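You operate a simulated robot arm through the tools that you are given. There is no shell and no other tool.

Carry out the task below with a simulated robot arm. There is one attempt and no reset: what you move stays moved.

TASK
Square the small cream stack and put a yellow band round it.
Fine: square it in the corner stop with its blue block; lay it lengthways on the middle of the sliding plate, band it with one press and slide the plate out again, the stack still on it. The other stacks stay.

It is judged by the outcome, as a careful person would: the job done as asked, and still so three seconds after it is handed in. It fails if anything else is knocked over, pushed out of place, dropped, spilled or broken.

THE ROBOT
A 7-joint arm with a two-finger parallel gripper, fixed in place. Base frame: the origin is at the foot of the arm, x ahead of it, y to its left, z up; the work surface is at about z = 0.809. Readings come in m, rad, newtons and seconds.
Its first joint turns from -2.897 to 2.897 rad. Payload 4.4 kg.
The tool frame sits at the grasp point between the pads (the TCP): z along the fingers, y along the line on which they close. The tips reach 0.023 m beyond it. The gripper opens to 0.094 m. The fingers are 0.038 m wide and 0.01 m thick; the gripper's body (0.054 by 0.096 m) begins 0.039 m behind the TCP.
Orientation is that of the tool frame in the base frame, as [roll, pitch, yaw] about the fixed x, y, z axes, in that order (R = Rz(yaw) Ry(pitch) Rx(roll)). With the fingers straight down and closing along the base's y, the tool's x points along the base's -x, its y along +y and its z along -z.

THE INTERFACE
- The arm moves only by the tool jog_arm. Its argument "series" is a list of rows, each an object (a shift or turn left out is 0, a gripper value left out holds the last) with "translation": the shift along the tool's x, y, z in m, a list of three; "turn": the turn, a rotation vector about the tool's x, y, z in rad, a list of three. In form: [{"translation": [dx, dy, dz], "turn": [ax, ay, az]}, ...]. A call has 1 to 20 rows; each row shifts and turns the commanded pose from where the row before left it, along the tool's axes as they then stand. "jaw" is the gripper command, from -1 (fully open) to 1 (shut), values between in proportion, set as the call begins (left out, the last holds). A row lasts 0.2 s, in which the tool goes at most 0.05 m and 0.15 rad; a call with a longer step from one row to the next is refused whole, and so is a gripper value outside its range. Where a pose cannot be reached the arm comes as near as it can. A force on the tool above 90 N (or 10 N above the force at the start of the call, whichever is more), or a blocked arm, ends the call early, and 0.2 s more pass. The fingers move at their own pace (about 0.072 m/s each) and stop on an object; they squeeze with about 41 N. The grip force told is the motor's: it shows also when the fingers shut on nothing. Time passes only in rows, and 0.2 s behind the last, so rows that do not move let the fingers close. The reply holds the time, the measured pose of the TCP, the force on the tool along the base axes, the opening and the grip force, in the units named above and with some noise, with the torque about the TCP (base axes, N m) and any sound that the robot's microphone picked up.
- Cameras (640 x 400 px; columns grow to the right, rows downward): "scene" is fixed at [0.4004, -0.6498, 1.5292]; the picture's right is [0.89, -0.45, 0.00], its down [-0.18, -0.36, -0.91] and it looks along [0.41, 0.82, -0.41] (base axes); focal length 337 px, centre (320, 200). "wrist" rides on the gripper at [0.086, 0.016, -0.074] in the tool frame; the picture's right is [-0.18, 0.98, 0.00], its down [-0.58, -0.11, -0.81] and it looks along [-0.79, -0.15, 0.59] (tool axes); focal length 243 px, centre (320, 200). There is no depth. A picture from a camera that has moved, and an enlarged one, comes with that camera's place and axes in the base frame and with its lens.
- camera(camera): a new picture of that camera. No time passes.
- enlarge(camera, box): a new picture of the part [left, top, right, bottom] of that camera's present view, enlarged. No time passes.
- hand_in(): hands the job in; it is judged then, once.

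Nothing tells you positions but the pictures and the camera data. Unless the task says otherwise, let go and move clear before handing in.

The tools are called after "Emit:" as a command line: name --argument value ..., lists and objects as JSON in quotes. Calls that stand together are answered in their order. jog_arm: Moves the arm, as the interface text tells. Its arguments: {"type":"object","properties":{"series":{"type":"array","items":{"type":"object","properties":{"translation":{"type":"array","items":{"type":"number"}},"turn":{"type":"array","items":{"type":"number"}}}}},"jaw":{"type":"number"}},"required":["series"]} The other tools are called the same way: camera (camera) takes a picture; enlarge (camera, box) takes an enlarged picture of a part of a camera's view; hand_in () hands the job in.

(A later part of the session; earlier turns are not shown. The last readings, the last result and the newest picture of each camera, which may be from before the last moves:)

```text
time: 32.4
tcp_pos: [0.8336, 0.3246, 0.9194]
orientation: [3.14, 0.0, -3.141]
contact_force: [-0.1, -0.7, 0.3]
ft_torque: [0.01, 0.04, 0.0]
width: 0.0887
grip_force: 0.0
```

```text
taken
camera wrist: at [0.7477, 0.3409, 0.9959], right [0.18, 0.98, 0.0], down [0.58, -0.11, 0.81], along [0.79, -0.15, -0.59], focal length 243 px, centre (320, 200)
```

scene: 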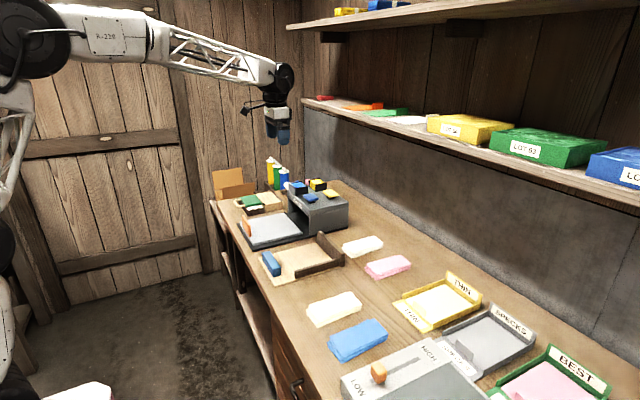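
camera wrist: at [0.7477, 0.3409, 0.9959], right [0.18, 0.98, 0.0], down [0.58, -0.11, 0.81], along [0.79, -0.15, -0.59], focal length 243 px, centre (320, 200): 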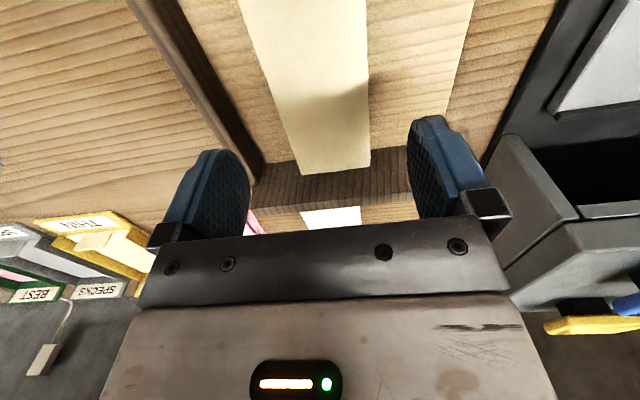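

The stack is centred between the fingers, with clearance to the side wall. I'll lower and grip.

Emit:
jog_arm --series '[{"translation": [0, 0, 0.025]}, {"translation": [0, 0, 0.025]}, {"translation": [0, 0, 0.015]}, {"translation": [0, 0, 0.008]}, {"translation": [0, 0, 0]}]'

Emit:
jog_arm --series '[{"translation": [0, 0, 0]}, {"translation": [0, 0, 0]}, {"translation": [0, 0, 0]}, {"translation": [0, 0, 0]}]' --jaw 0.7

Emit:
enlarge --camera "scene" --box '[250, 210, 360, 280]'

Emit:
camera --camera "wrist"

```text
time: 33.6
tcp_pos: [0.8344, 0.326, 0.8482]
orientation: [3.142, 0.001, -3.141]
contact_force: [0.3, 0.1, 0.7]
ft_torque: [0.01, 0.05, 0.0]
width: 0.0884
grip_force: 0.1
```

```text
time: 34.6
tcp_pos: [0.8342, 0.3266, 0.8484]
orientation: [-3.141, 0.001, 3.141]
contact_force: [-0.6, 1.0, 0.7]
ft_torque: [-0.02, 0.02, 0.0]
width: 0.0673
grip_force: 40.6
```

```text
5.71 times, centred on (305, 245) of scene
camera zoom: at [0.4004, -0.6498, 1.5292], right [0.89, -0.45, 0.0], down [-0.18, -0.36, -0.91], along [0.41, 0.82, -0.41], focal length 1926 px, centre (406, -57)
```

zoom: 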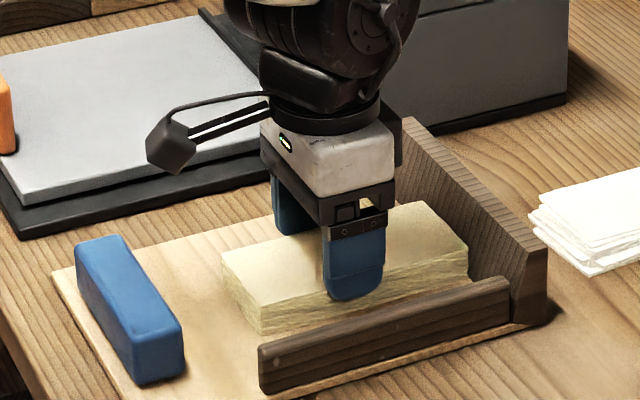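

```text
taken
camera wrist: at [0.7471, 0.3425, 0.9248], right [0.18, 0.98, 0.0], down [0.58, -0.11, 0.81], along [0.79, -0.15, -0.59], focal length 243 px, centre (320, 200)
```

wrist: 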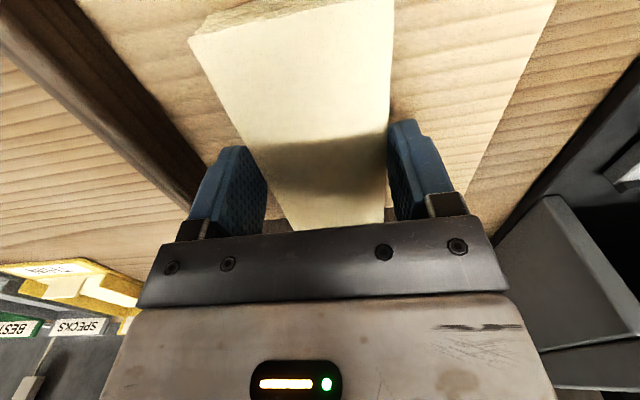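

Gripped at 0.067 m. I'll lift it straight up, carry it over the middle of the sliding plate, and check before lowering.

Emit:
jog_arm --series '[{"translation": [0, 0, -0.02]}, {"translation": [0, 0, -0.04]}, {"translation": [0, 0, -0.04]}, {"translation": [0, 0, -0.03]}, {"translation": [0.0085, 0.0472, 0]}, {"translation": [0.0085, 0.0472, 0]}, {"translation": [0.0085, 0.0472, 0]}, {"translation": [0.0085, 0.0472, 0]}, {"translation": [0.0085, 0.0472, 0]}, {"translation": [0.0085, 0.0472, 0]}, {"translation": [0, 0, 0.03]}, {"translation": [0, 0, 0.03]}, {"translation": [0, 0, 0]}]'

Emit:
camera --camera "wrist"

Emit:
enlarge --camera "scene" --box '[220, 150, 360, 250]'

```text
time: 37.4
tcp_pos: [0.7824, 0.6074, 0.9165]
orientation: [-3.141, 0.0, -3.141]
contact_force: [-1.0, 0.4, -0.8]
ft_torque: [-0.04, 0.01, 0.06]
width: 0.0671
grip_force: 40.5
```

```text
taken
camera wrist: at [0.6954, 0.6243, 0.9928], right [0.18, 0.98, 0.0], down [0.58, -0.11, 0.81], along [0.79, -0.15, -0.59], focal length 243 px, centre (320, 200)
```

wrist: 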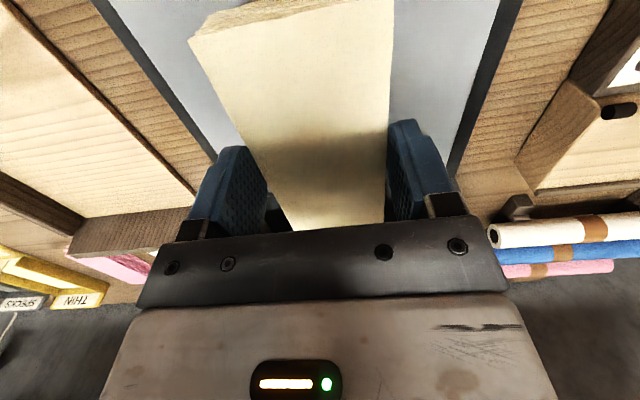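

```text
4.00 times, centred on (290, 200) of scene
camera zoom: at [0.4004, -0.6498, 1.5292], right [0.89, -0.45, 0.0], down [-0.18, -0.36, -0.91], along [0.41, 0.82, -0.41], focal length 1348 px, centre (440, 200)
```

zoom: 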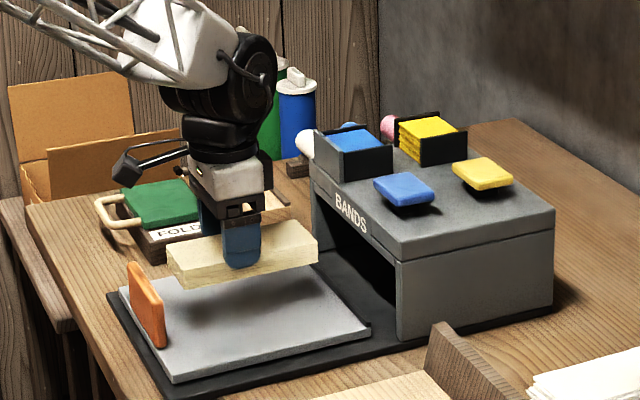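

The stack hangs centred over the plate and clear of the handle. I'll lower towards contact.

Emit:
jog_arm --series '[{"translation": [0, 0.002, 0.02]}, {"translation": [0, 0, 0.015]}, {"translation": [0, 0, 0.008]}, {"translation": [0, 0, 0]}]'

Emit:
enlarge --camera "scene" --box '[230, 170, 340, 250]'

```text
time: 38.4
tcp_pos: [0.7823, 0.611, 0.8754]
orientation: [-3.141, 0.0, -3.142]
contact_force: [-0.1, 0.6, -0.8]
ft_torque: [-0.02, 0.02, 0.02]
width: 0.067
grip_force: 41.6
```

```text
5.00 times, centred on (285, 210) of scene
camera zoom: at [0.4004, -0.6498, 1.5292], right [0.89, -0.45, 0.0], down [-0.18, -0.36, -0.91], along [0.41, 0.82, -0.41], focal length 1685 px, centre (495, 150)
```

zoom: 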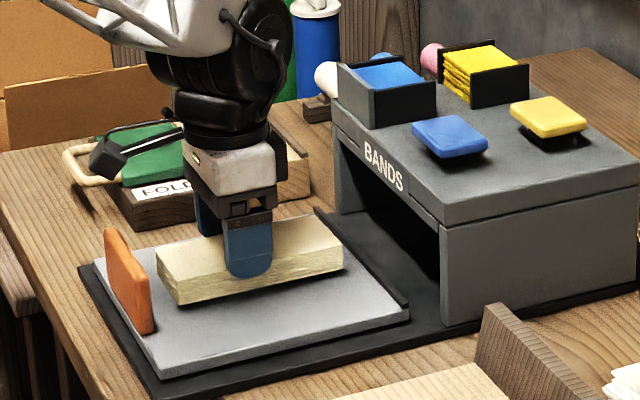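

Emit:
jog_arm --series '[{"translation": [0, 0, 0.004]}, {"translation": [0, 0, 0.003]}, {"translation": [0, 0, 0]}]'

Emit:
jog_arm --series '[{"translation": [0, 0, 0.003]}, {"translation": [0, 0, 0]}]'

```text
time: 39.2
tcp_pos: [0.7806, 0.6099, 0.8692]
orientation: [3.141, 0.0, -3.142]
contact_force: [0.3, -0.6, -1.0]
ft_torque: [0.01, 0.03, 0.02]
width: 0.0671
grip_force: 40.9
```

```text
time: 39.8
tcp_pos: [0.7815, 0.6086, 0.8666]
orientation: [-3.141, 0.0, 3.141]
contact_force: [-0.1, 0.1, -0.3]
ft_torque: [0.01, -0.01, -0.01]
width: 0.0675
grip_force: 41.1
```

The stack is still a few millimetres above the plate, with no contact force yet. I'll keep going down in 2 mm steps.

Emit:
jog_arm --series '[{"translation": [0, 0, 0.002]}, {"translation": [0, 0, 0]}]'

Emit:
jog_arm --series '[{"translation": [0, 0, 0.002]}, {"translation": [0, 0, 0]}]'

```text
time: 40.4
tcp_pos: [0.7811, 0.6094, 0.8661]
orientation: [3.14, 0.004, -3.141]
contact_force: [-0.1, -0.6, 14.3]
ft_torque: [-0.28, 0.52, -0.02]
width: 0.0671
grip_force: 41.2
```

```text
time: 41.0
tcp_pos: [0.783, 0.6082, 0.8662]
orientation: [3.14, 0.004, 3.141]
contact_force: [-1.1, -8.7, 41.8]
ft_torque: [-0.31, 0.1, -0.09]
width: 0.067
grip_force: 41.1
```

Contact at tcp z 0.866, so the plate top is near 0.836. I'll ease the load, release, and lift away.

Emit:
jog_arm --series '[{"translation": [0, 0, -0.003]}, {"translation": [0, 0, 0]}]'

Emit:
jog_arm --series '[{"translation": [0, 0, 0]}, {"translation": [0, 0, 0]}, {"translation": [0, 0, 0]}]' --jaw -0.88

Emit:
jog_arm --series '[{"translation": [0, 0, -0.02]}, {"translation": [0, 0, -0.04]}, {"translation": [0, 0, -0.045]}, {"translation": [0, 0, -0.045]}, {"translation": [0.04, 0, -0.025]}, {"translation": [0.04, 0, -0.025]}, {"translation": [0.04, 0, -0.025]}, {"translation": [0, 0, 0]}]'

Emit:
enlarge --camera "wrist" --box '[200, 0, 480, 200]'

Emit:
enlarge --camera "scene" --box '[230, 170, 340, 250]'

```text
time: 41.6
tcp_pos: [0.7817, 0.6091, 0.8649]
orientation: [3.141, 0.0, -3.141]
contact_force: [10.6, 0.4, 24.2]
ft_torque: [0.23, -0.91, -0.13]
width: 0.0671
grip_force: 41.0
```

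```text
time: 42.4
tcp_pos: [0.7808, 0.6095, 0.8651]
orientation: [-3.141, -0.001, 3.14]
contact_force: [0.1, -0.9, 0.2]
ft_torque: [0.0, 0.02, 0.0]
width: 0.0886
grip_force: 0.2
```

```text
time: 44.2
tcp_pos: [0.6613, 0.6054, 1.09]
orientation: [3.141, 0.001, -3.14]
contact_force: [-0.1, 0.5, 0.1]
ft_torque: [0.01, 0.02, 0.05]
width: 0.0885
grip_force: 0.1
```

```text
2.00 times, centred on (340, 100) of wrist
camera zoom: at [0.5737, 0.6218, 1.1657], right [0.18, 0.98, 0.0], down [0.58, -0.11, 0.81], along [0.79, -0.15, -0.59], focal length 485 px, centre (280, 400)
```

zoom: 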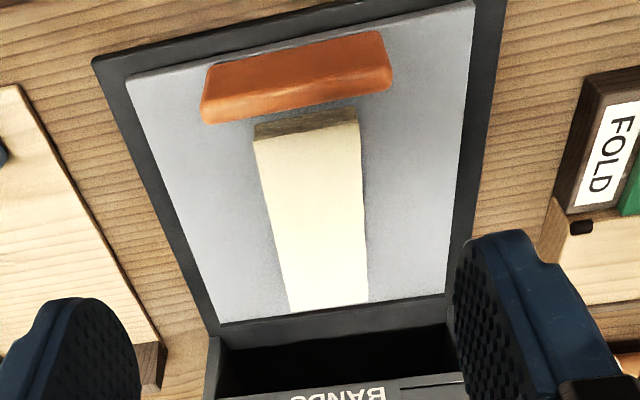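

```text
5.00 times, centred on (285, 210) of scene
camera zoom: at [0.4004, -0.6498, 1.5292], right [0.89, -0.45, 0.0], down [-0.18, -0.36, -0.91], along [0.41, 0.82, -0.41], focal length 1685 px, centre (495, 150)
```

zoom: 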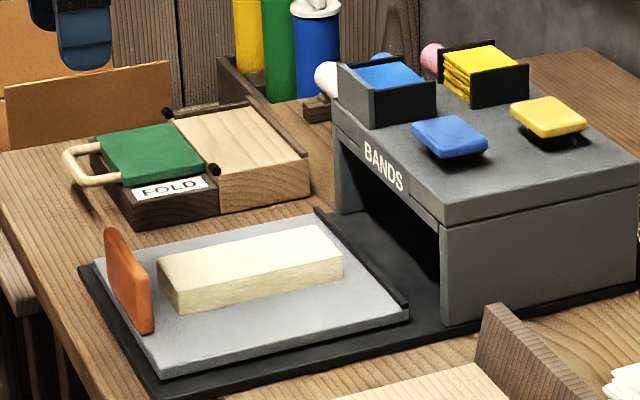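

The stack lies straight on the middle of the plate, about 10 mm clear of the handle. Next I push the plate in, so I need the handle's height, the housing and the button position.

Emit:
enlarge --camera "scene" --box '[235, 195, 285, 240]'

Emit:
enlarge --camera "scene" --box '[280, 165, 370, 240]'

```text
8.89 times, centred on (260, 218) of scene
camera zoom: at [0.4004, -0.6498, 1.5292], right [0.89, -0.45, 0.0], down [-0.18, -0.36, -0.91], along [0.41, 0.82, -0.41], focal length 2996 px, centre (853, 44)
```

zoom: 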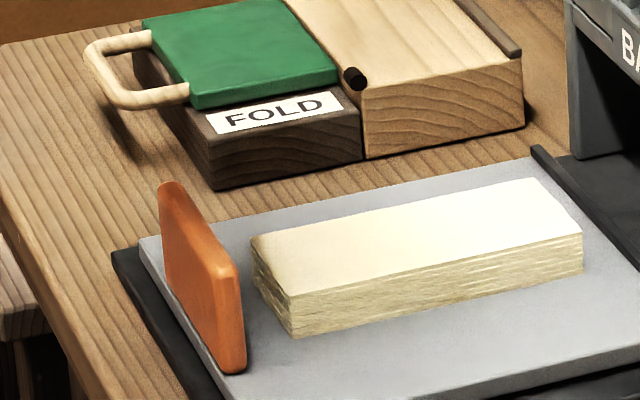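

```text
5.33 times, centred on (325, 202) of scene
camera zoom: at [0.4004, -0.6498, 1.5292], right [0.89, -0.45, 0.0], down [-0.18, -0.36, -0.91], along [0.41, 0.82, -0.41], focal length 1798 px, centre (293, 187)
```

zoom: 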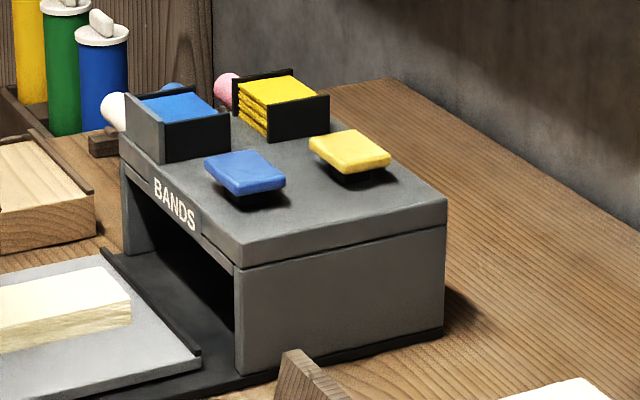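

The handle is about 48 mm tall (z 0.836–0.884). The plate's travel would take the handle past the straight-down reach, so I'll tilt the tool forward by 0.6 rad and push behind the handle with the fingers 60 mm apart.

Emit:
jog_arm --series '[{"translation": [0.0153, 0.0007, 0.035]}, {"translation": [0.0153, 0.0007, 0.035]}, {"translation": [0.0153, 0.0007, 0.035]}, {"translation": [0.0153, 0.0007, 0.035]}, {"turn": [0, -0.15, 0]}, {"turn": [0, -0.15, 0]}, {"turn": [0, -0.15, 0]}, {"turn": [0, -0.15, 0]}, {"translation": [0, 0, 0]}]' --jaw -0.28

Emit:
camera --camera "wrist"

Emit:
enlarge --camera "scene" --box '[200, 130, 360, 260]'

```text
time: 46.2
tcp_pos: [0.5997, 0.6119, 0.9494]
orientation: [3.141, 0.6, 3.141]
contact_force: [-0.2, 0.3, 0.1]
ft_torque: [0.02, 0.0, 0.01]
width: 0.0603
grip_force: 0.0
```

```text
taken
camera wrist: at [0.4869, 0.6285, 0.964], right [0.15, 0.98, 0.1], down [0.02, -0.11, 0.99], along [0.99, -0.15, -0.04], focal length 243 px, centre (320, 200)
```

wrist: 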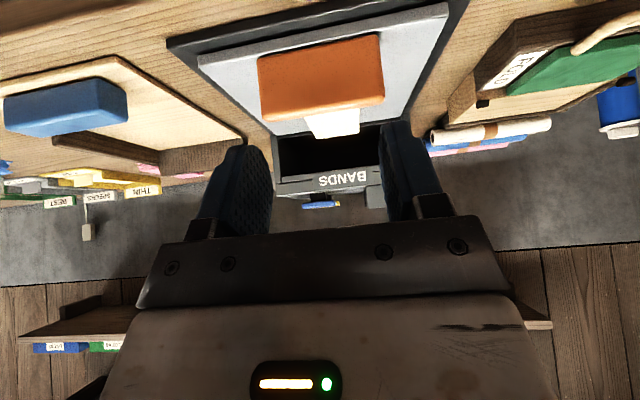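

```text
3.08 times, centred on (280, 195) of scene
camera zoom: at [0.4004, -0.6498, 1.5292], right [0.89, -0.45, 0.0], down [-0.18, -0.36, -0.91], along [0.41, 0.82, -0.41], focal length 1037 px, centre (443, 215)
```

zoom: 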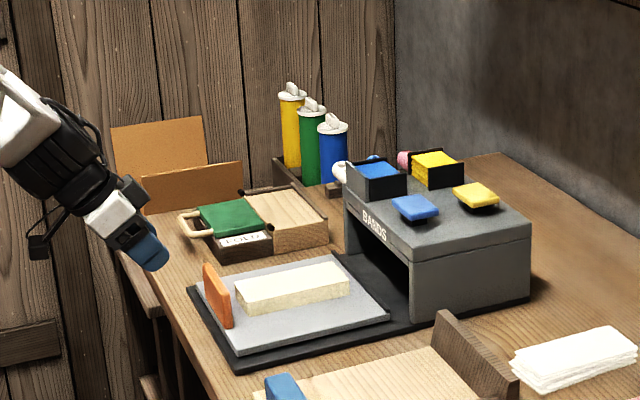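

The handle is centred at y ≈ 0.608, in line with the fingers. I'll lower to pushing height, just behind the handle.

Emit:
jog_arm --series '[{"translation": [0.0127, -0.002, 0.0362]}, {"translation": [0.0127, -0.002, 0.0362]}, {"translation": [0, 0, 0]}]'

Emit:
enlarge --camera "scene" --box '[220, 170, 320, 250]'

Emit:
camera --camera "wrist"

```text
time: 47.0
tcp_pos: [0.6204, 0.6062, 0.8754]
orientation: [-3.14, 0.6, -3.141]
contact_force: [0.2, 0.5, 0.1]
ft_torque: [0.03, -0.01, 0.0]
width: 0.0602
grip_force: 0.1
```

```text
5.00 times, centred on (270, 210) of scene
camera zoom: at [0.4004, -0.6498, 1.5292], right [0.89, -0.45, 0.0], down [-0.18, -0.36, -0.91], along [0.41, 0.82, -0.41], focal length 1685 px, centre (570, 150)
```

zoom: 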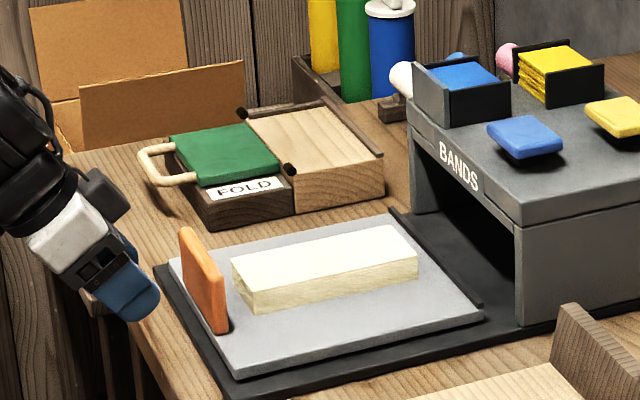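

```text
taken
camera wrist: at [0.5058, 0.6226, 0.8899], right [0.15, 0.98, 0.1], down [0.02, -0.11, 0.99], along [0.99, -0.15, -0.04], focal length 243 px, centre (320, 200)
```

wrist: 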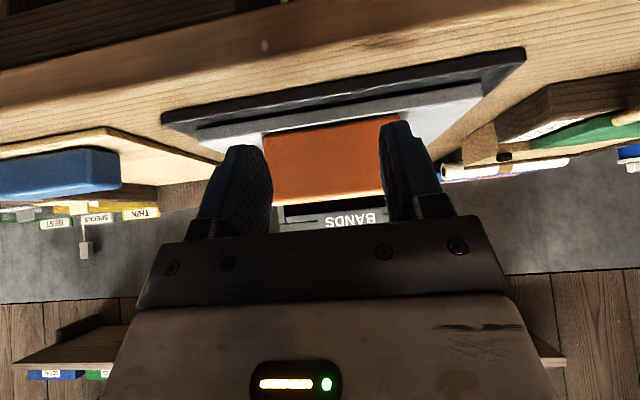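

Aligned behind the handle. I'll push at about 5 cm/s so the stack isn't disturbed.

Emit:
jog_arm --series '[{"translation": [-0.00825, 0.001, 0.00565]}, {"translation": [-0.00825, 0, 0.00565]}, {"translation": [-0.00825, 0, 0.00565]}, {"translation": [-0.00825, 0, 0.00565]}, {"translation": [-0.00825, 0, 0.00565]}, {"translation": [-0.00825, 0, 0.00565]}, {"translation": [-0.00825, 0, 0.00565]}, {"translation": [-0.00825, 0, 0.00565]}, {"translation": [0, 0, 0]}]'

Emit:
enlarge --camera "scene" --box '[230, 170, 330, 250]'

```text
time: 49.0
tcp_pos: [0.7003, 0.6078, 0.8758]
orientation: [-3.141, 0.601, 3.141]
contact_force: [0.5, 0.2, 0.0]
ft_torque: [-0.03, 0.0, 0.0]
width: 0.06
grip_force: 0.1
```

```text
5.00 times, centred on (280, 210) of scene
camera zoom: at [0.4004, -0.6498, 1.5292], right [0.89, -0.45, 0.0], down [-0.18, -0.36, -0.91], along [0.41, 0.82, -0.41], focal length 1685 px, centre (520, 150)
```

zoom: 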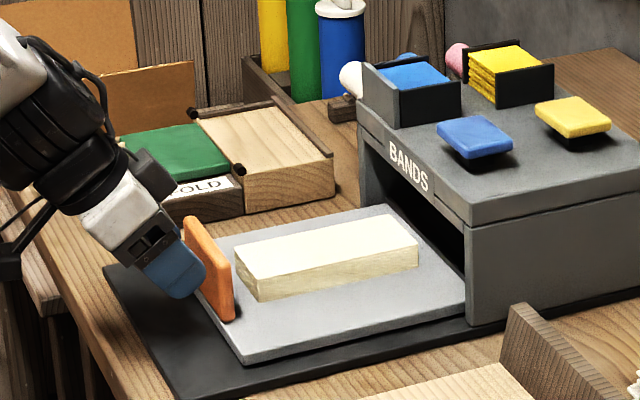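

The plate slides easily and the stack rides along. I'll continue.

Emit:
jog_arm --series '[{"translation": [-0.00825, 0, 0.00565]}, {"translation": [-0.00825, 0, 0.00565]}, {"translation": [-0.00825, 0, 0.00565]}, {"translation": [-0.00825, 0, 0.00565]}, {"translation": [-0.00825, 0, 0.00565]}, {"translation": [-0.00825, 0, 0.00565]}, {"translation": [-0.00825, 0, 0.00565]}, {"translation": [-0.00825, 0, 0.00565]}, {"translation": [0, 0, 0]}]'

Emit:
enlarge --camera "scene" --box '[240, 160, 350, 250]'

Emit:
camera --camera "wrist"

```text
time: 51.0
tcp_pos: [0.7793, 0.6103, 0.8746]
orientation: [-3.141, 0.601, -3.14]
contact_force: [-0.5, 0.5, 0.6]
ft_torque: [-0.02, 0.0, 0.03]
width: 0.06
grip_force: 0.1
```

```text
4.44 times, centred on (295, 205) of scene
camera zoom: at [0.4004, -0.6498, 1.5292], right [0.89, -0.45, 0.0], down [-0.18, -0.36, -0.91], along [0.41, 0.82, -0.41], focal length 1498 px, centre (431, 178)
```

zoom: 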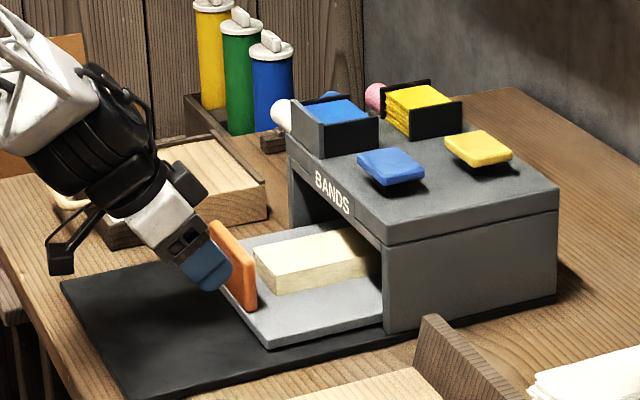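

```text
taken
camera wrist: at [0.6659, 0.6266, 0.8898], right [0.15, 0.98, 0.1], down [0.03, -0.11, 0.99], along [0.99, -0.15, -0.04], focal length 243 px, centre (320, 200)
```

wrist: 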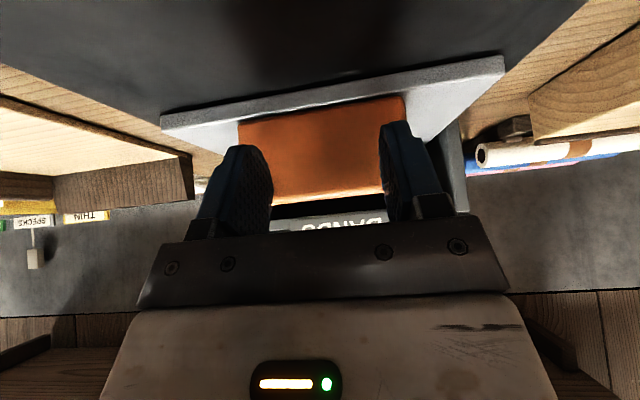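

Going well. I'll continue, watching for the end stop.

Emit:
jog_arm --series '[{"translation": [-0.00825, 0, 0.00565]}, {"translation": [-0.00825, 0, 0.00565]}, {"translation": [-0.00825, 0, 0.00565]}, {"translation": [-0.00825, 0, 0.00565]}, {"translation": [-0.00825, 0, 0.00565]}, {"translation": [0, 0, 0]}]'

Emit:
enlarge --camera "scene" --box '[240, 160, 350, 250]'

```text
time: 52.4
tcp_pos: [0.8275, 0.6109, 0.8746]
orientation: [-3.141, 0.601, -3.141]
contact_force: [0.5, -0.4, -0.2]
ft_torque: [0.03, 0.02, -0.03]
width: 0.06
grip_force: 0.0
```

```text
4.44 times, centred on (295, 205) of scene
camera zoom: at [0.4004, -0.6498, 1.5292], right [0.89, -0.45, 0.0], down [-0.18, -0.36, -0.91], along [0.41, 0.82, -0.41], focal length 1498 px, centre (431, 178)
```

zoom: 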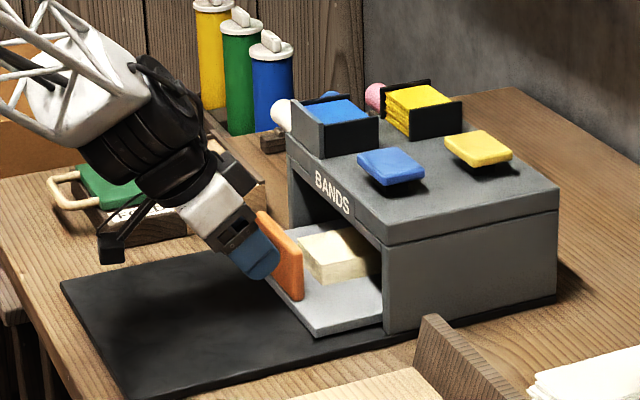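

About two thirds in, with still no resistance. I'll go on in smaller batches.

Emit:
jog_arm --series '[{"translation": [-0.00825, 0, 0.00565]}, {"translation": [-0.00825, 0, 0.00565]}, {"translation": [-0.00825, 0, 0.00565]}, {"translation": [-0.00825, 0, 0.00565]}, {"translation": [0, 0, 0]}]'

Emit:
enlarge --camera "scene" --box '[240, 160, 350, 250]'

```text
time: 53.1
tcp_pos: [0.842, 0.6115, 0.8737]
orientation: [-3.138, 0.594, -3.14]
contact_force: [-32.0, -2.2, 10.2]
ft_torque: [-0.19, -0.04, -0.18]
width: 0.0592
grip_force: 0.0
stopped in row 3: the force on the tool passed its limit at 129 N (the readings are from after the stop); the commanded pose is now the measured one
```

```text
4.44 times, centred on (295, 205) of scene
camera zoom: at [0.4004, -0.6498, 1.5292], right [0.89, -0.45, 0.0], down [-0.18, -0.36, -0.91], along [0.41, 0.82, -0.41], focal length 1498 px, centre (431, 178)
```

zoom: 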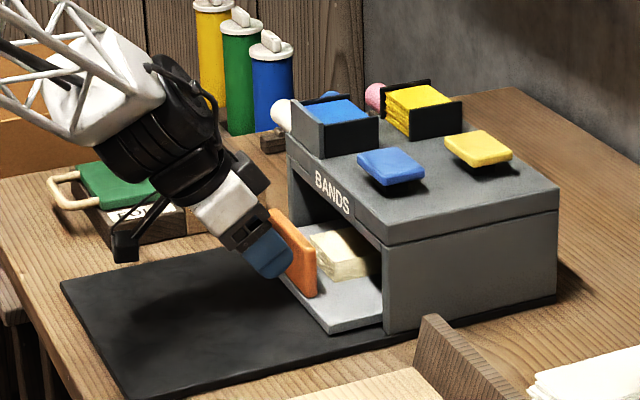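

The push stopped hard, about 0.19 m from the start, which looks like the end stop. I'll back off and look into the housing to check the plate and stack.

Emit:
jog_arm --series '[{"translation": [0.00825, 0, -0.00565]}, {"translation": [0.02, 0, -0.02]}, {"translation": [0.03, 0, -0.03]}, {"translation": [0.03, 0, -0.03]}, {"translation": [0, 0, 0]}]'

Emit:
camera --camera "wrist"

Emit:
enlarge --camera "scene" --box '[260, 165, 360, 245]'

```text
time: 54.3
tcp_pos: [0.724, 0.6126, 0.8954]
orientation: [-3.139, 0.596, -3.139]
contact_force: [-0.2, -0.9, 0.0]
ft_torque: [-0.01, -0.02, 0.0]
width: 0.06
grip_force: 0.0
```

```text
taken
camera wrist: at [0.6097, 0.63, 0.9094], right [0.15, 0.98, 0.1], down [0.03, -0.11, 0.99], along [0.99, -0.15, -0.05], focal length 243 px, centre (320, 200)
```

wrist: 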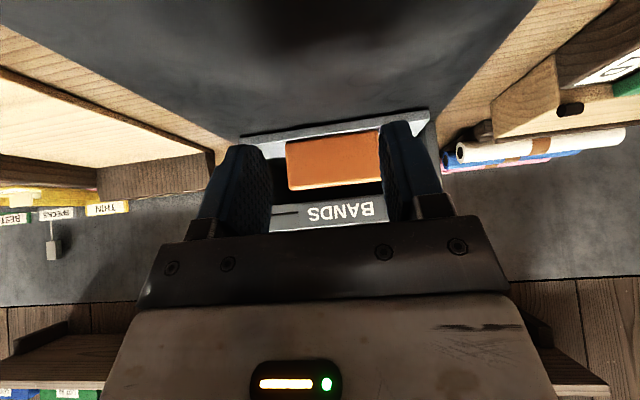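

```text
5.00 times, centred on (310, 205) of scene
camera zoom: at [0.4004, -0.6498, 1.5292], right [0.89, -0.45, 0.0], down [-0.18, -0.36, -0.91], along [0.41, 0.82, -0.41], focal length 1685 px, centre (370, 175)
```

zoom: 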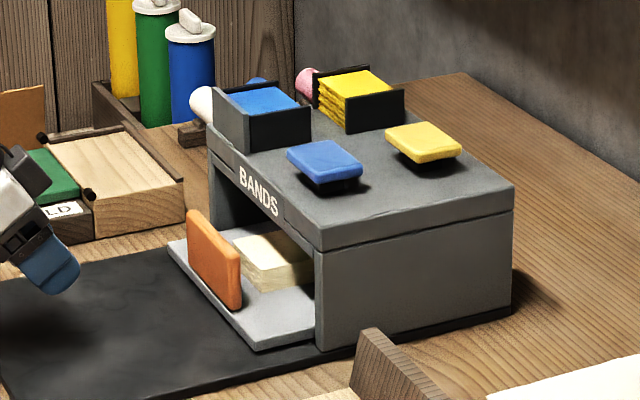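

The plate is fully in, straight, with the stack on it. Next comes the yellow button at the back right of the housing top. I'll raise the camera for an exact position.

Emit:
jog_arm --series '[{"translation": [-0.0254, 0, -0.0371]}, {"translation": [-0.0254, 0, -0.0371]}, {"translation": [-0.0254, 0, -0.0371]}, {"translation": [-0.0254, 0, -0.0371]}, {"translation": [-0.0254, 0, -0.0371]}, {"translation": [-0.0254, 0, -0.0371]}, {"turn": [0, 0.15, 0]}, {"turn": [0, 0.15, 0]}, {"turn": [0, 0.15, 0]}, {"turn": [0, 0.146, 0]}, {"translation": [-0.009, -0.038, -0.012]}, {"translation": [-0.009, -0.038, -0.012]}, {"translation": [-0.009, -0.038, -0.012]}, {"translation": [0, 0, 0]}]' --jaw -1

Emit:
camera --camera "wrist"

Emit:
enlarge --camera "wrist" --box '[240, 80, 420, 220]'

```text
time: 57.3
tcp_pos: [0.7492, 0.497, 1.1977]
orientation: [-3.139, -0.003, -3.141]
contact_force: [-0.2, -0.2, -0.3]
ft_torque: [-0.02, -0.02, 0.02]
width: 0.094
grip_force: 0.1
```

```text
taken
camera wrist: at [0.6634, 0.514, 1.2747], right [0.18, 0.98, 0.0], down [0.58, -0.11, 0.81], along [0.79, -0.15, -0.59], focal length 243 px, centre (320, 200)
```

wrist: 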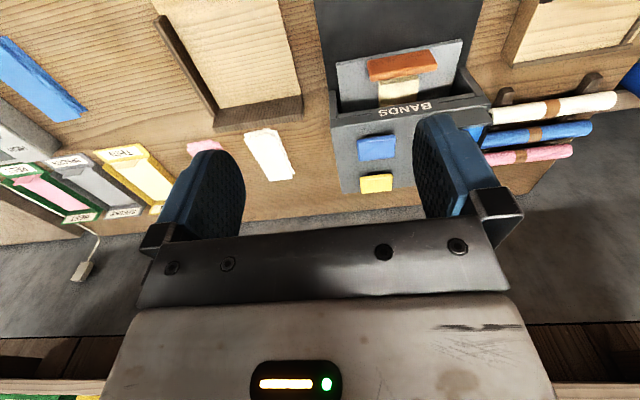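

```text
2.86 times, centred on (330, 150) of wrist
camera zoom: at [0.6634, 0.514, 1.2747], right [0.18, 0.98, 0.0], down [0.58, -0.11, 0.81], along [0.79, -0.15, -0.59], focal length 693 px, centre (291, 343)
```

zoom: 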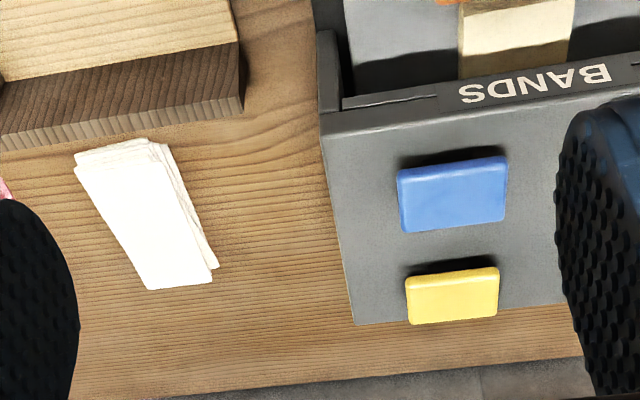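

The yellow button's top is at about (1.055, 0.556, 0.957), with the blue one in front of it at x ≈ 0.958. That is about 1.19 m out, so I'll test how far the arm reaches at a safe height, jaw closed.

Emit:
jog_arm --series '[{"translation": [-0.04, 0.01, 0.01]}, {"translation": [-0.04, 0.01, 0.01]}, {"translation": [-0.04, 0.01, 0.01]}, {"translation": [-0.04, 0.01, 0.01]}, {"translation": [-0.04, 0.01, 0.01]}, {"translation": [-0.04, 0.01, 0.01]}, {"translation": [0, 0, 0]}]' --jaw 1

Emit:
camera --camera "scene"

Emit:
camera --camera "wrist"

```text
time: 58.9
tcp_pos: [0.9908, 0.5553, 1.1364]
orientation: [-3.138, -0.001, 3.142]
contact_force: [0.6, 0.3, 0.6]
ft_torque: [0.02, 0.03, -0.01]
width: 0.0
grip_force: 40.8
```

```text
taken
```

scene: 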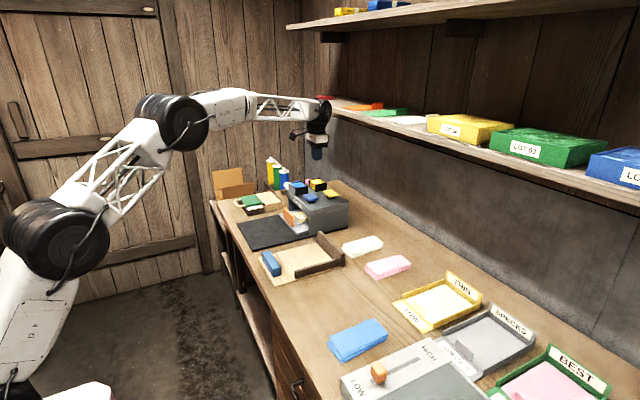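

```text
taken
camera wrist: at [0.9048, 0.5728, 1.2133], right [0.18, 0.98, 0.0], down [0.58, -0.11, 0.81], along [0.79, -0.15, -0.59], focal length 243 px, centre (320, 200)
```

wrist: 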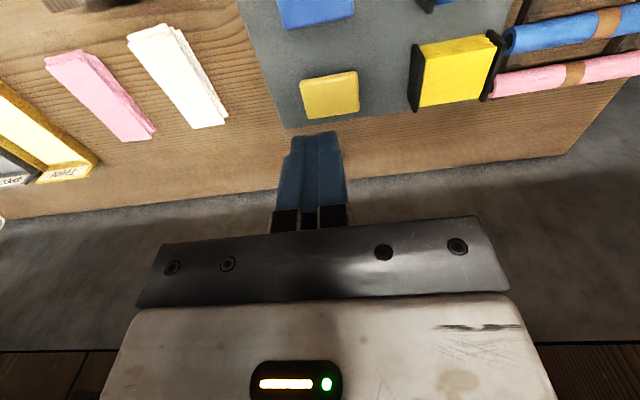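

The arm reaches much further at this height (r = 1.136). From here the yellow button reads (1.056, 0.557), which agrees. I'll move on toward the point above it.

Emit:
jog_arm --series '[{"translation": [-0.022, 0, 0.01]}, {"translation": [-0.022, 0, 0.02]}, {"translation": [-0.021, 0, 0.02]}, {"translation": [0, 0, 0.02]}, {"translation": [0, 0, 0]}]'

Emit:
camera --camera "wrist"

Emit:
enlarge --camera "scene" --box '[250, 80, 390, 240]'

```text
time: 60.1
tcp_pos: [1.0531, 0.5546, 1.0691]
orientation: [-3.138, -0.002, 3.141]
contact_force: [-0.6, 0.0, -1.3]
ft_torque: [-0.01, 0.03, -0.01]
width: 0.0
grip_force: 41.2
```

```text
taken
camera wrist: at [0.9677, 0.5723, 1.1453], right [0.18, 0.98, 0.0], down [0.58, -0.11, 0.81], along [0.79, -0.15, -0.59], focal length 243 px, centre (320, 200)
```

wrist: 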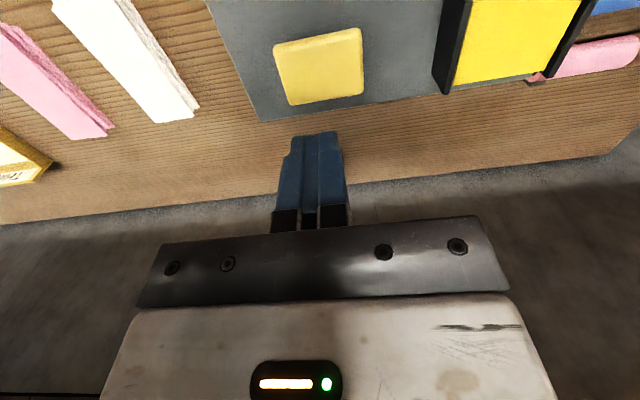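

```text
2.50 times, centred on (320, 160) of scene
camera zoom: at [0.4004, -0.6498, 1.5292], right [0.89, -0.45, 0.0], down [-0.18, -0.36, -0.91], along [0.41, 0.82, -0.41], focal length 843 px, centre (320, 300)
```

zoom: 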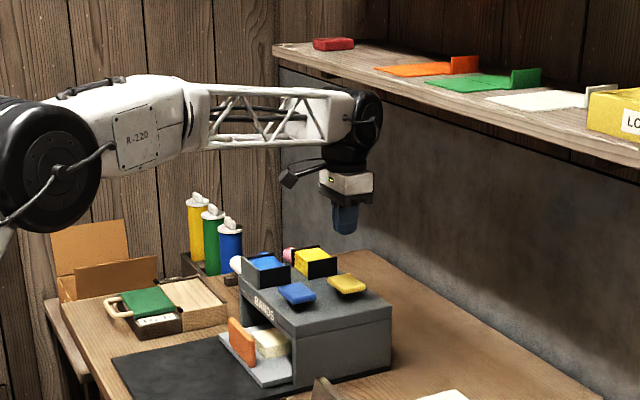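

Directly above the yellow button with the tool pointing straight down. I'll lower to about 14 mm above it first.

Emit:
jog_arm --series '[{"translation": [0, 0.001, 0.03]}, {"translation": [0, 0, 0.03]}, {"translation": [0, 0, 0.014]}, {"translation": [0, 0, 0]}]'

Emit:
enlarge --camera "scene" --box '[280, 130, 370, 220]'

Emit:
camera --camera "wrist"

```text
time: 61.1
tcp_pos: [1.0548, 0.5557, 0.9979]
orientation: [-3.138, -0.003, 3.141]
contact_force: [0.6, -0.4, 0.1]
ft_torque: [-0.01, 0.01, -0.01]
width: 0.0
grip_force: 40.8
```

```text
4.44 times, centred on (325, 175) of scene
camera zoom: at [0.4004, -0.6498, 1.5292], right [0.89, -0.45, 0.0], down [-0.18, -0.36, -0.91], along [0.41, 0.82, -0.41], focal length 1498 px, centre (298, 311)
```

zoom: 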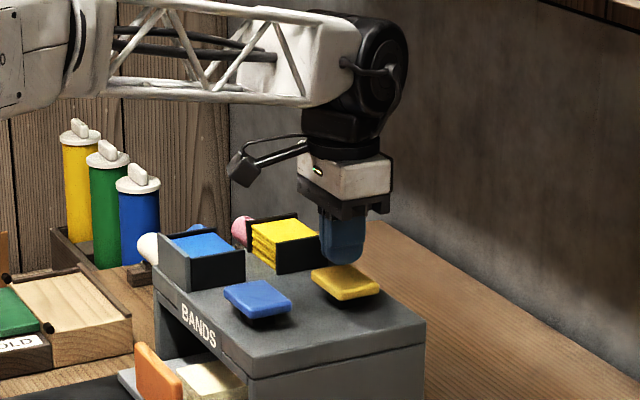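

```text
taken
camera wrist: at [0.9688, 0.5728, 1.0728], right [0.18, 0.98, 0.0], down [0.58, -0.11, 0.81], along [0.79, -0.15, -0.59], focal length 243 px, centre (320, 200)
```

wrist: 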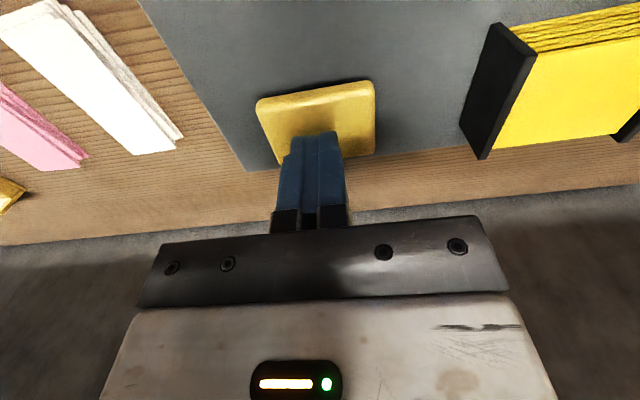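

Well centred on the yellow button, with the holder beside it well clear. I'll start the press in small downward steps.

Emit:
jog_arm --series '[{"translation": [0, 0, 0.005]}, {"translation": [0, 0, 0.004]}, {"translation": [0, 0, 0]}]'

Emit:
jog_arm --series '[{"translation": [0, 0, 0.004]}, {"translation": [0, 0, 0]}]'

```text
time: 61.9
tcp_pos: [1.0549, 0.557, 0.9878]
orientation: [-3.139, -0.002, 3.14]
contact_force: [0.0, 0.7, 0.1]
ft_torque: [0.0, -0.02, -0.02]
width: 0.0
grip_force: 40.7
```

```text
time: 62.5
tcp_pos: [1.055, 0.5575, 0.9823]
orientation: [-3.139, -0.001, -3.141]
contact_force: [-1.2, -0.1, -0.1]
ft_torque: [0.0, -0.02, 0.02]
width: 0.0
grip_force: 40.6
```

No contact yet; the tip is at about z 0.959. I'll continue steadily downwards without reversing.

Emit:
jog_arm --series '[{"translation": [0, 0, 0.003]}, {"translation": [0, 0, 0.003]}, {"translation": [0, 0, 0]}]'

Emit:
enlarge --camera "scene" --box '[300, 150, 360, 200]'

```text
time: 63.3
tcp_pos: [1.0568, 0.5578, 0.9764]
orientation: [-3.137, -0.002, 3.141]
contact_force: [0.7, -0.8, 1.9]
ft_torque: [-0.01, -0.01, -0.04]
width: 0.0
grip_force: 40.9
```

```text
8.00 times, centred on (330, 175) of scene
camera zoom: at [0.4004, -0.6498, 1.5292], right [0.89, -0.45, 0.0], down [-0.18, -0.36, -0.91], along [0.41, 0.82, -0.41], focal length 2696 px, centre (240, 400)
```

zoom: 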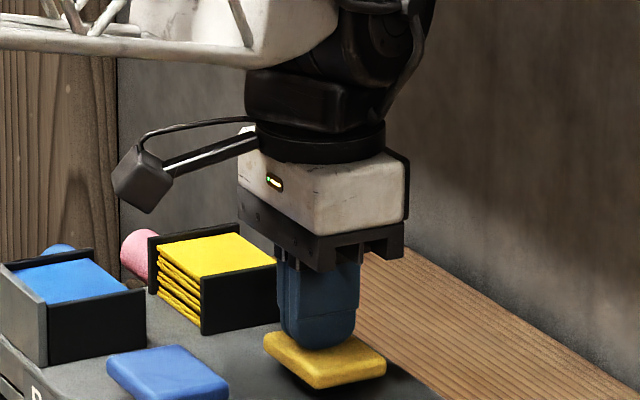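

Contact has just begun (about 2 N). I'll press on.

Emit:
jog_arm --series '[{"translation": [0, 0, 0.003]}, {"translation": [0, 0, 0.003]}, {"translation": [0, 0, 0]}]'

```text
time: 64.1
tcp_pos: [1.0562, 0.5588, 0.97]
orientation: [-3.14, -0.002, -3.141]
contact_force: [0.8, 0.2, 4.4]
ft_torque: [-0.01, -0.08, -0.01]
width: 0.0
grip_force: 40.7
heard: click
```

A click: the press registered. I'll lift straight up, exactly once, and check.

Emit:
jog_arm --series '[{"translation": [0, 0, -0.02]}, {"translation": [0, 0, -0.04]}, {"translation": [0, 0, -0.04]}, {"translation": [0, 0, -0.04]}, {"translation": [0.03, 0, -0.02]}, {"translation": [0.04, 0, 0]}, {"translation": [0.04, 0, 0]}, {"translation": [0.04, 0, 0]}, {"translation": [0.04, 0, 0]}, {"translation": [0.04, 0, 0]}, {"translation": [0.04, 0, 0]}, {"translation": [0, 0, 0]}]'

Emit:
enlarge --camera "scene" --box '[260, 165, 360, 245]'

Emit:
camera --camera "wrist"

```text
time: 66.7
tcp_pos: [0.7839, 0.5573, 1.131]
orientation: [-3.138, -0.002, 3.14]
contact_force: [-0.3, 0.3, -0.7]
ft_torque: [-0.02, 0.01, 0.01]
width: 0.0001
grip_force: 41.1
```

```text
5.00 times, centred on (310, 205) of scene
camera zoom: at [0.4004, -0.6498, 1.5292], right [0.89, -0.45, 0.0], down [-0.18, -0.36, -0.91], along [0.41, 0.82, -0.41], focal length 1685 px, centre (370, 175)
```

zoom: 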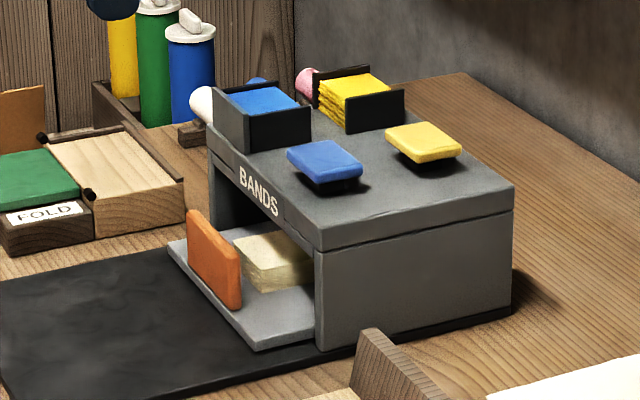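

```text
taken
camera wrist: at [0.6976, 0.5752, 1.2073], right [0.18, 0.98, 0.0], down [0.58, -0.11, 0.81], along [0.79, -0.15, -0.59], focal length 243 px, centre (320, 200)
```

wrist: 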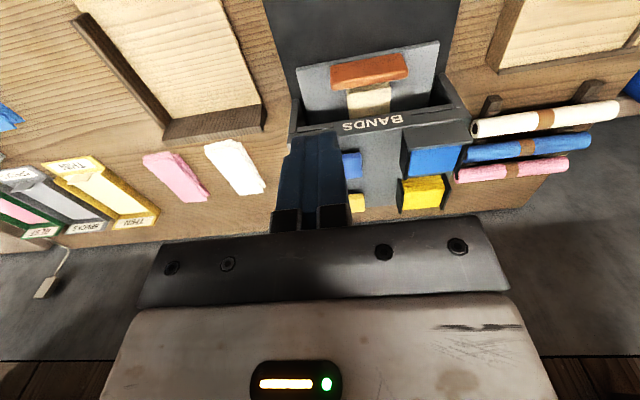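

The plate is still in and everything else is in place. To pull it out I'll turn the open gripper by 90° and hook its far finger behind the top of the handle, keeping the tip above the stack. I'll measure the handle first.

Emit:
enlarge --camera "wrist" --box '[280, 30, 480, 150]'

Emit:
enlarge --camera "scene" --box '[285, 195, 335, 240]'

```text
3.20 times, centred on (380, 90) of wrist
camera zoom: at [0.6976, 0.5752, 1.2073], right [0.18, 0.98, 0.0], down [0.58, -0.11, 0.81], along [0.79, -0.15, -0.59], focal length 776 px, centre (128, 552)
```

zoom: 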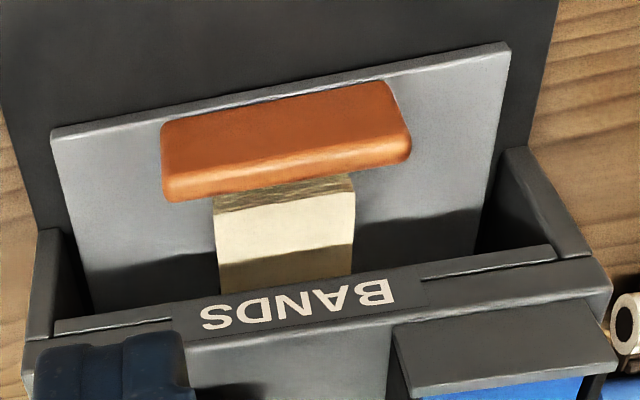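

```text
8.89 times, centred on (310, 218) of scene
camera zoom: at [0.4004, -0.6498, 1.5292], right [0.89, -0.45, 0.0], down [-0.18, -0.36, -0.91], along [0.41, 0.82, -0.41], focal length 2996 px, centre (409, 44)
```

zoom: 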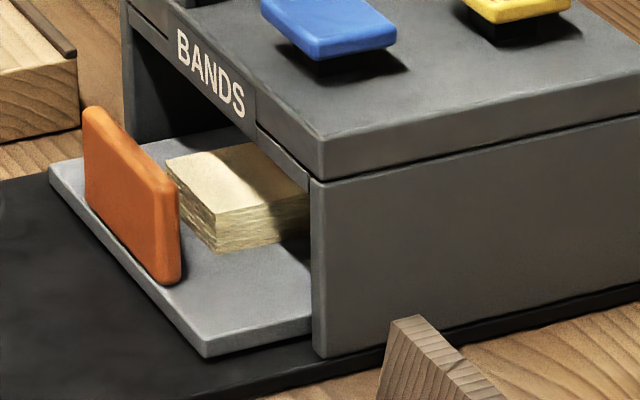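

The handle is 11.5 mm thick, spanning x 0.8685–0.880, with its top at z 0.884. The stack end is at x ≈ 0.90 and the housing lip at ≈ 0.904. I'll open fully and turn 90° above it, then look.

Emit:
jog_arm --series '[{"translation": [-0.0087, 0.0173, 0.027]}, {"translation": [-0.0087, 0.0173, 0.027]}, {"translation": [-0.0087, 0.0173, 0.027]}, {"turn": [0, 0, -0.1428]}, {"turn": [0, 0, -0.1428]}, {"turn": [0, 0, -0.1428]}, {"turn": [0, 0, -0.1428]}, {"turn": [0, 0, -0.1428]}, {"turn": [0, 0, -0.1428]}, {"turn": [0, 0, -0.1428]}, {"turn": [0, 0, -0.1428]}, {"turn": [0, 0, -0.1428]}, {"turn": [0, 0, -0.1428]}, {"turn": [0, 0, -0.1428]}, {"translation": [0, 0, 0]}]' --jaw -1

Emit:
camera --camera "wrist"

Emit:
enlarge --camera "scene" --box '[240, 120, 360, 240]'

```text
time: 69.9
tcp_pos: [0.8122, 0.6096, 1.0491]
orientation: [3.14, -0.003, -1.571]
contact_force: [-0.3, 0.0, -0.6]
ft_torque: [0.05, 0.02, 0.01]
width: 0.0942
grip_force: 0.0
```

```text
taken
camera wrist: at [0.7964, 0.5243, 1.1254], right [-0.98, 0.18, 0.0], down [0.11, 0.58, 0.8], along [0.15, 0.79, -0.59], focal length 243 px, centre (320, 200)
```

wrist: 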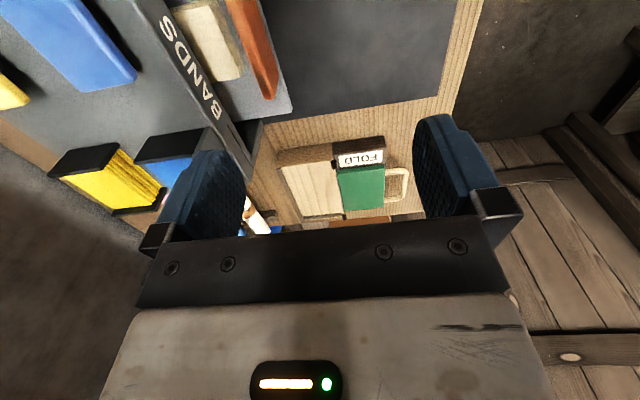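

```text
3.33 times, centred on (300, 180) of scene
camera zoom: at [0.4004, -0.6498, 1.5292], right [0.89, -0.45, 0.0], down [-0.18, -0.36, -0.91], along [0.41, 0.82, -0.41], focal length 1123 px, centre (387, 267)
```

zoom: 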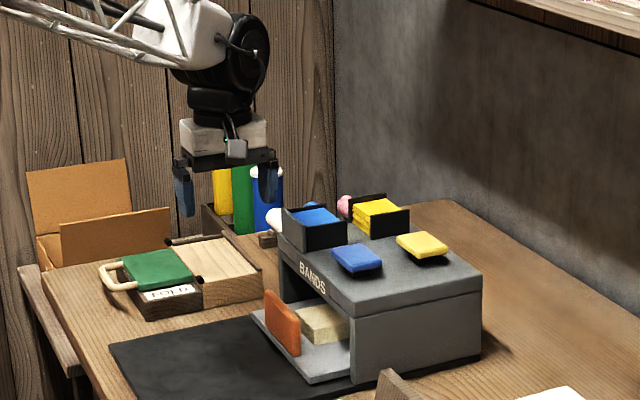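

The turn worked, and the far finger now lines up on the +x side. I'll move +x by 23 mm and go down to tip height 0.93, then check clearances.

Emit:
jog_arm --series '[{"translation": [0, -0.012, 0.035]}, {"translation": [0, -0.011, 0.035]}, {"translation": [0, 0, 0.029]}, {"translation": [0, 0, 0]}]'

Emit:
camera --camera "wrist"

Emit:
enlarge --camera "wrist" --box '[140, 0, 340, 200]'

Emit:
enlarge --camera "scene" --box '[260, 160, 340, 240]'

```text
time: 70.9
tcp_pos: [0.8356, 0.609, 0.9492]
orientation: [3.14, -0.003, -1.572]
contact_force: [0.7, 0.8, -0.4]
ft_torque: [0.01, 0.01, -0.01]
width: 0.094
grip_force: 0.0
```

```text
taken
camera wrist: at [0.8198, 0.5235, 1.0254], right [-0.98, 0.18, 0.0], down [0.11, 0.58, 0.8], along [0.15, 0.79, -0.59], focal length 243 px, centre (320, 200)
```

wrist: 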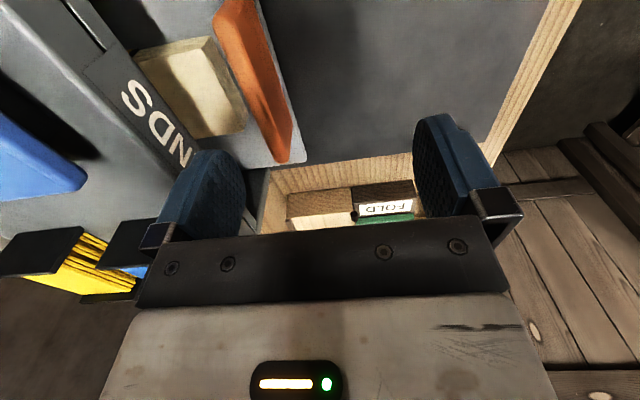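

```text
2.00 times, centred on (240, 100) of wrist
camera zoom: at [0.8198, 0.5235, 1.0254], right [-0.98, 0.18, 0.0], down [0.11, 0.58, 0.8], along [0.15, 0.79, -0.59], focal length 485 px, centre (480, 400)
```

zoom: 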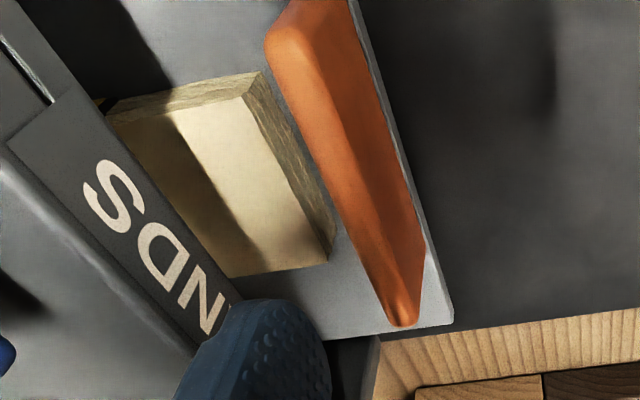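

```text
5.00 times, centred on (300, 200) of scene
camera zoom: at [0.4004, -0.6498, 1.5292], right [0.89, -0.45, 0.0], down [-0.18, -0.36, -0.91], along [0.41, 0.82, -0.41], focal length 1685 px, centre (420, 200)
```

zoom: 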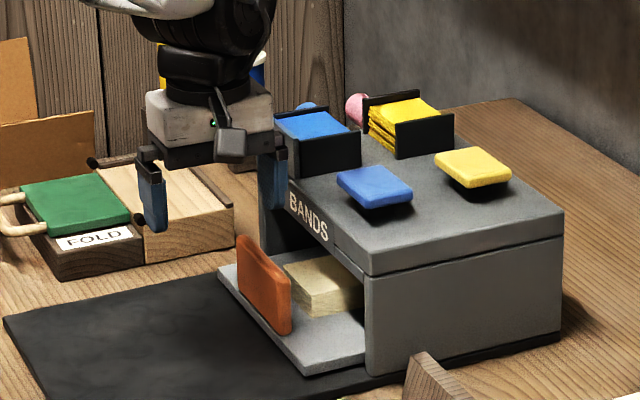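

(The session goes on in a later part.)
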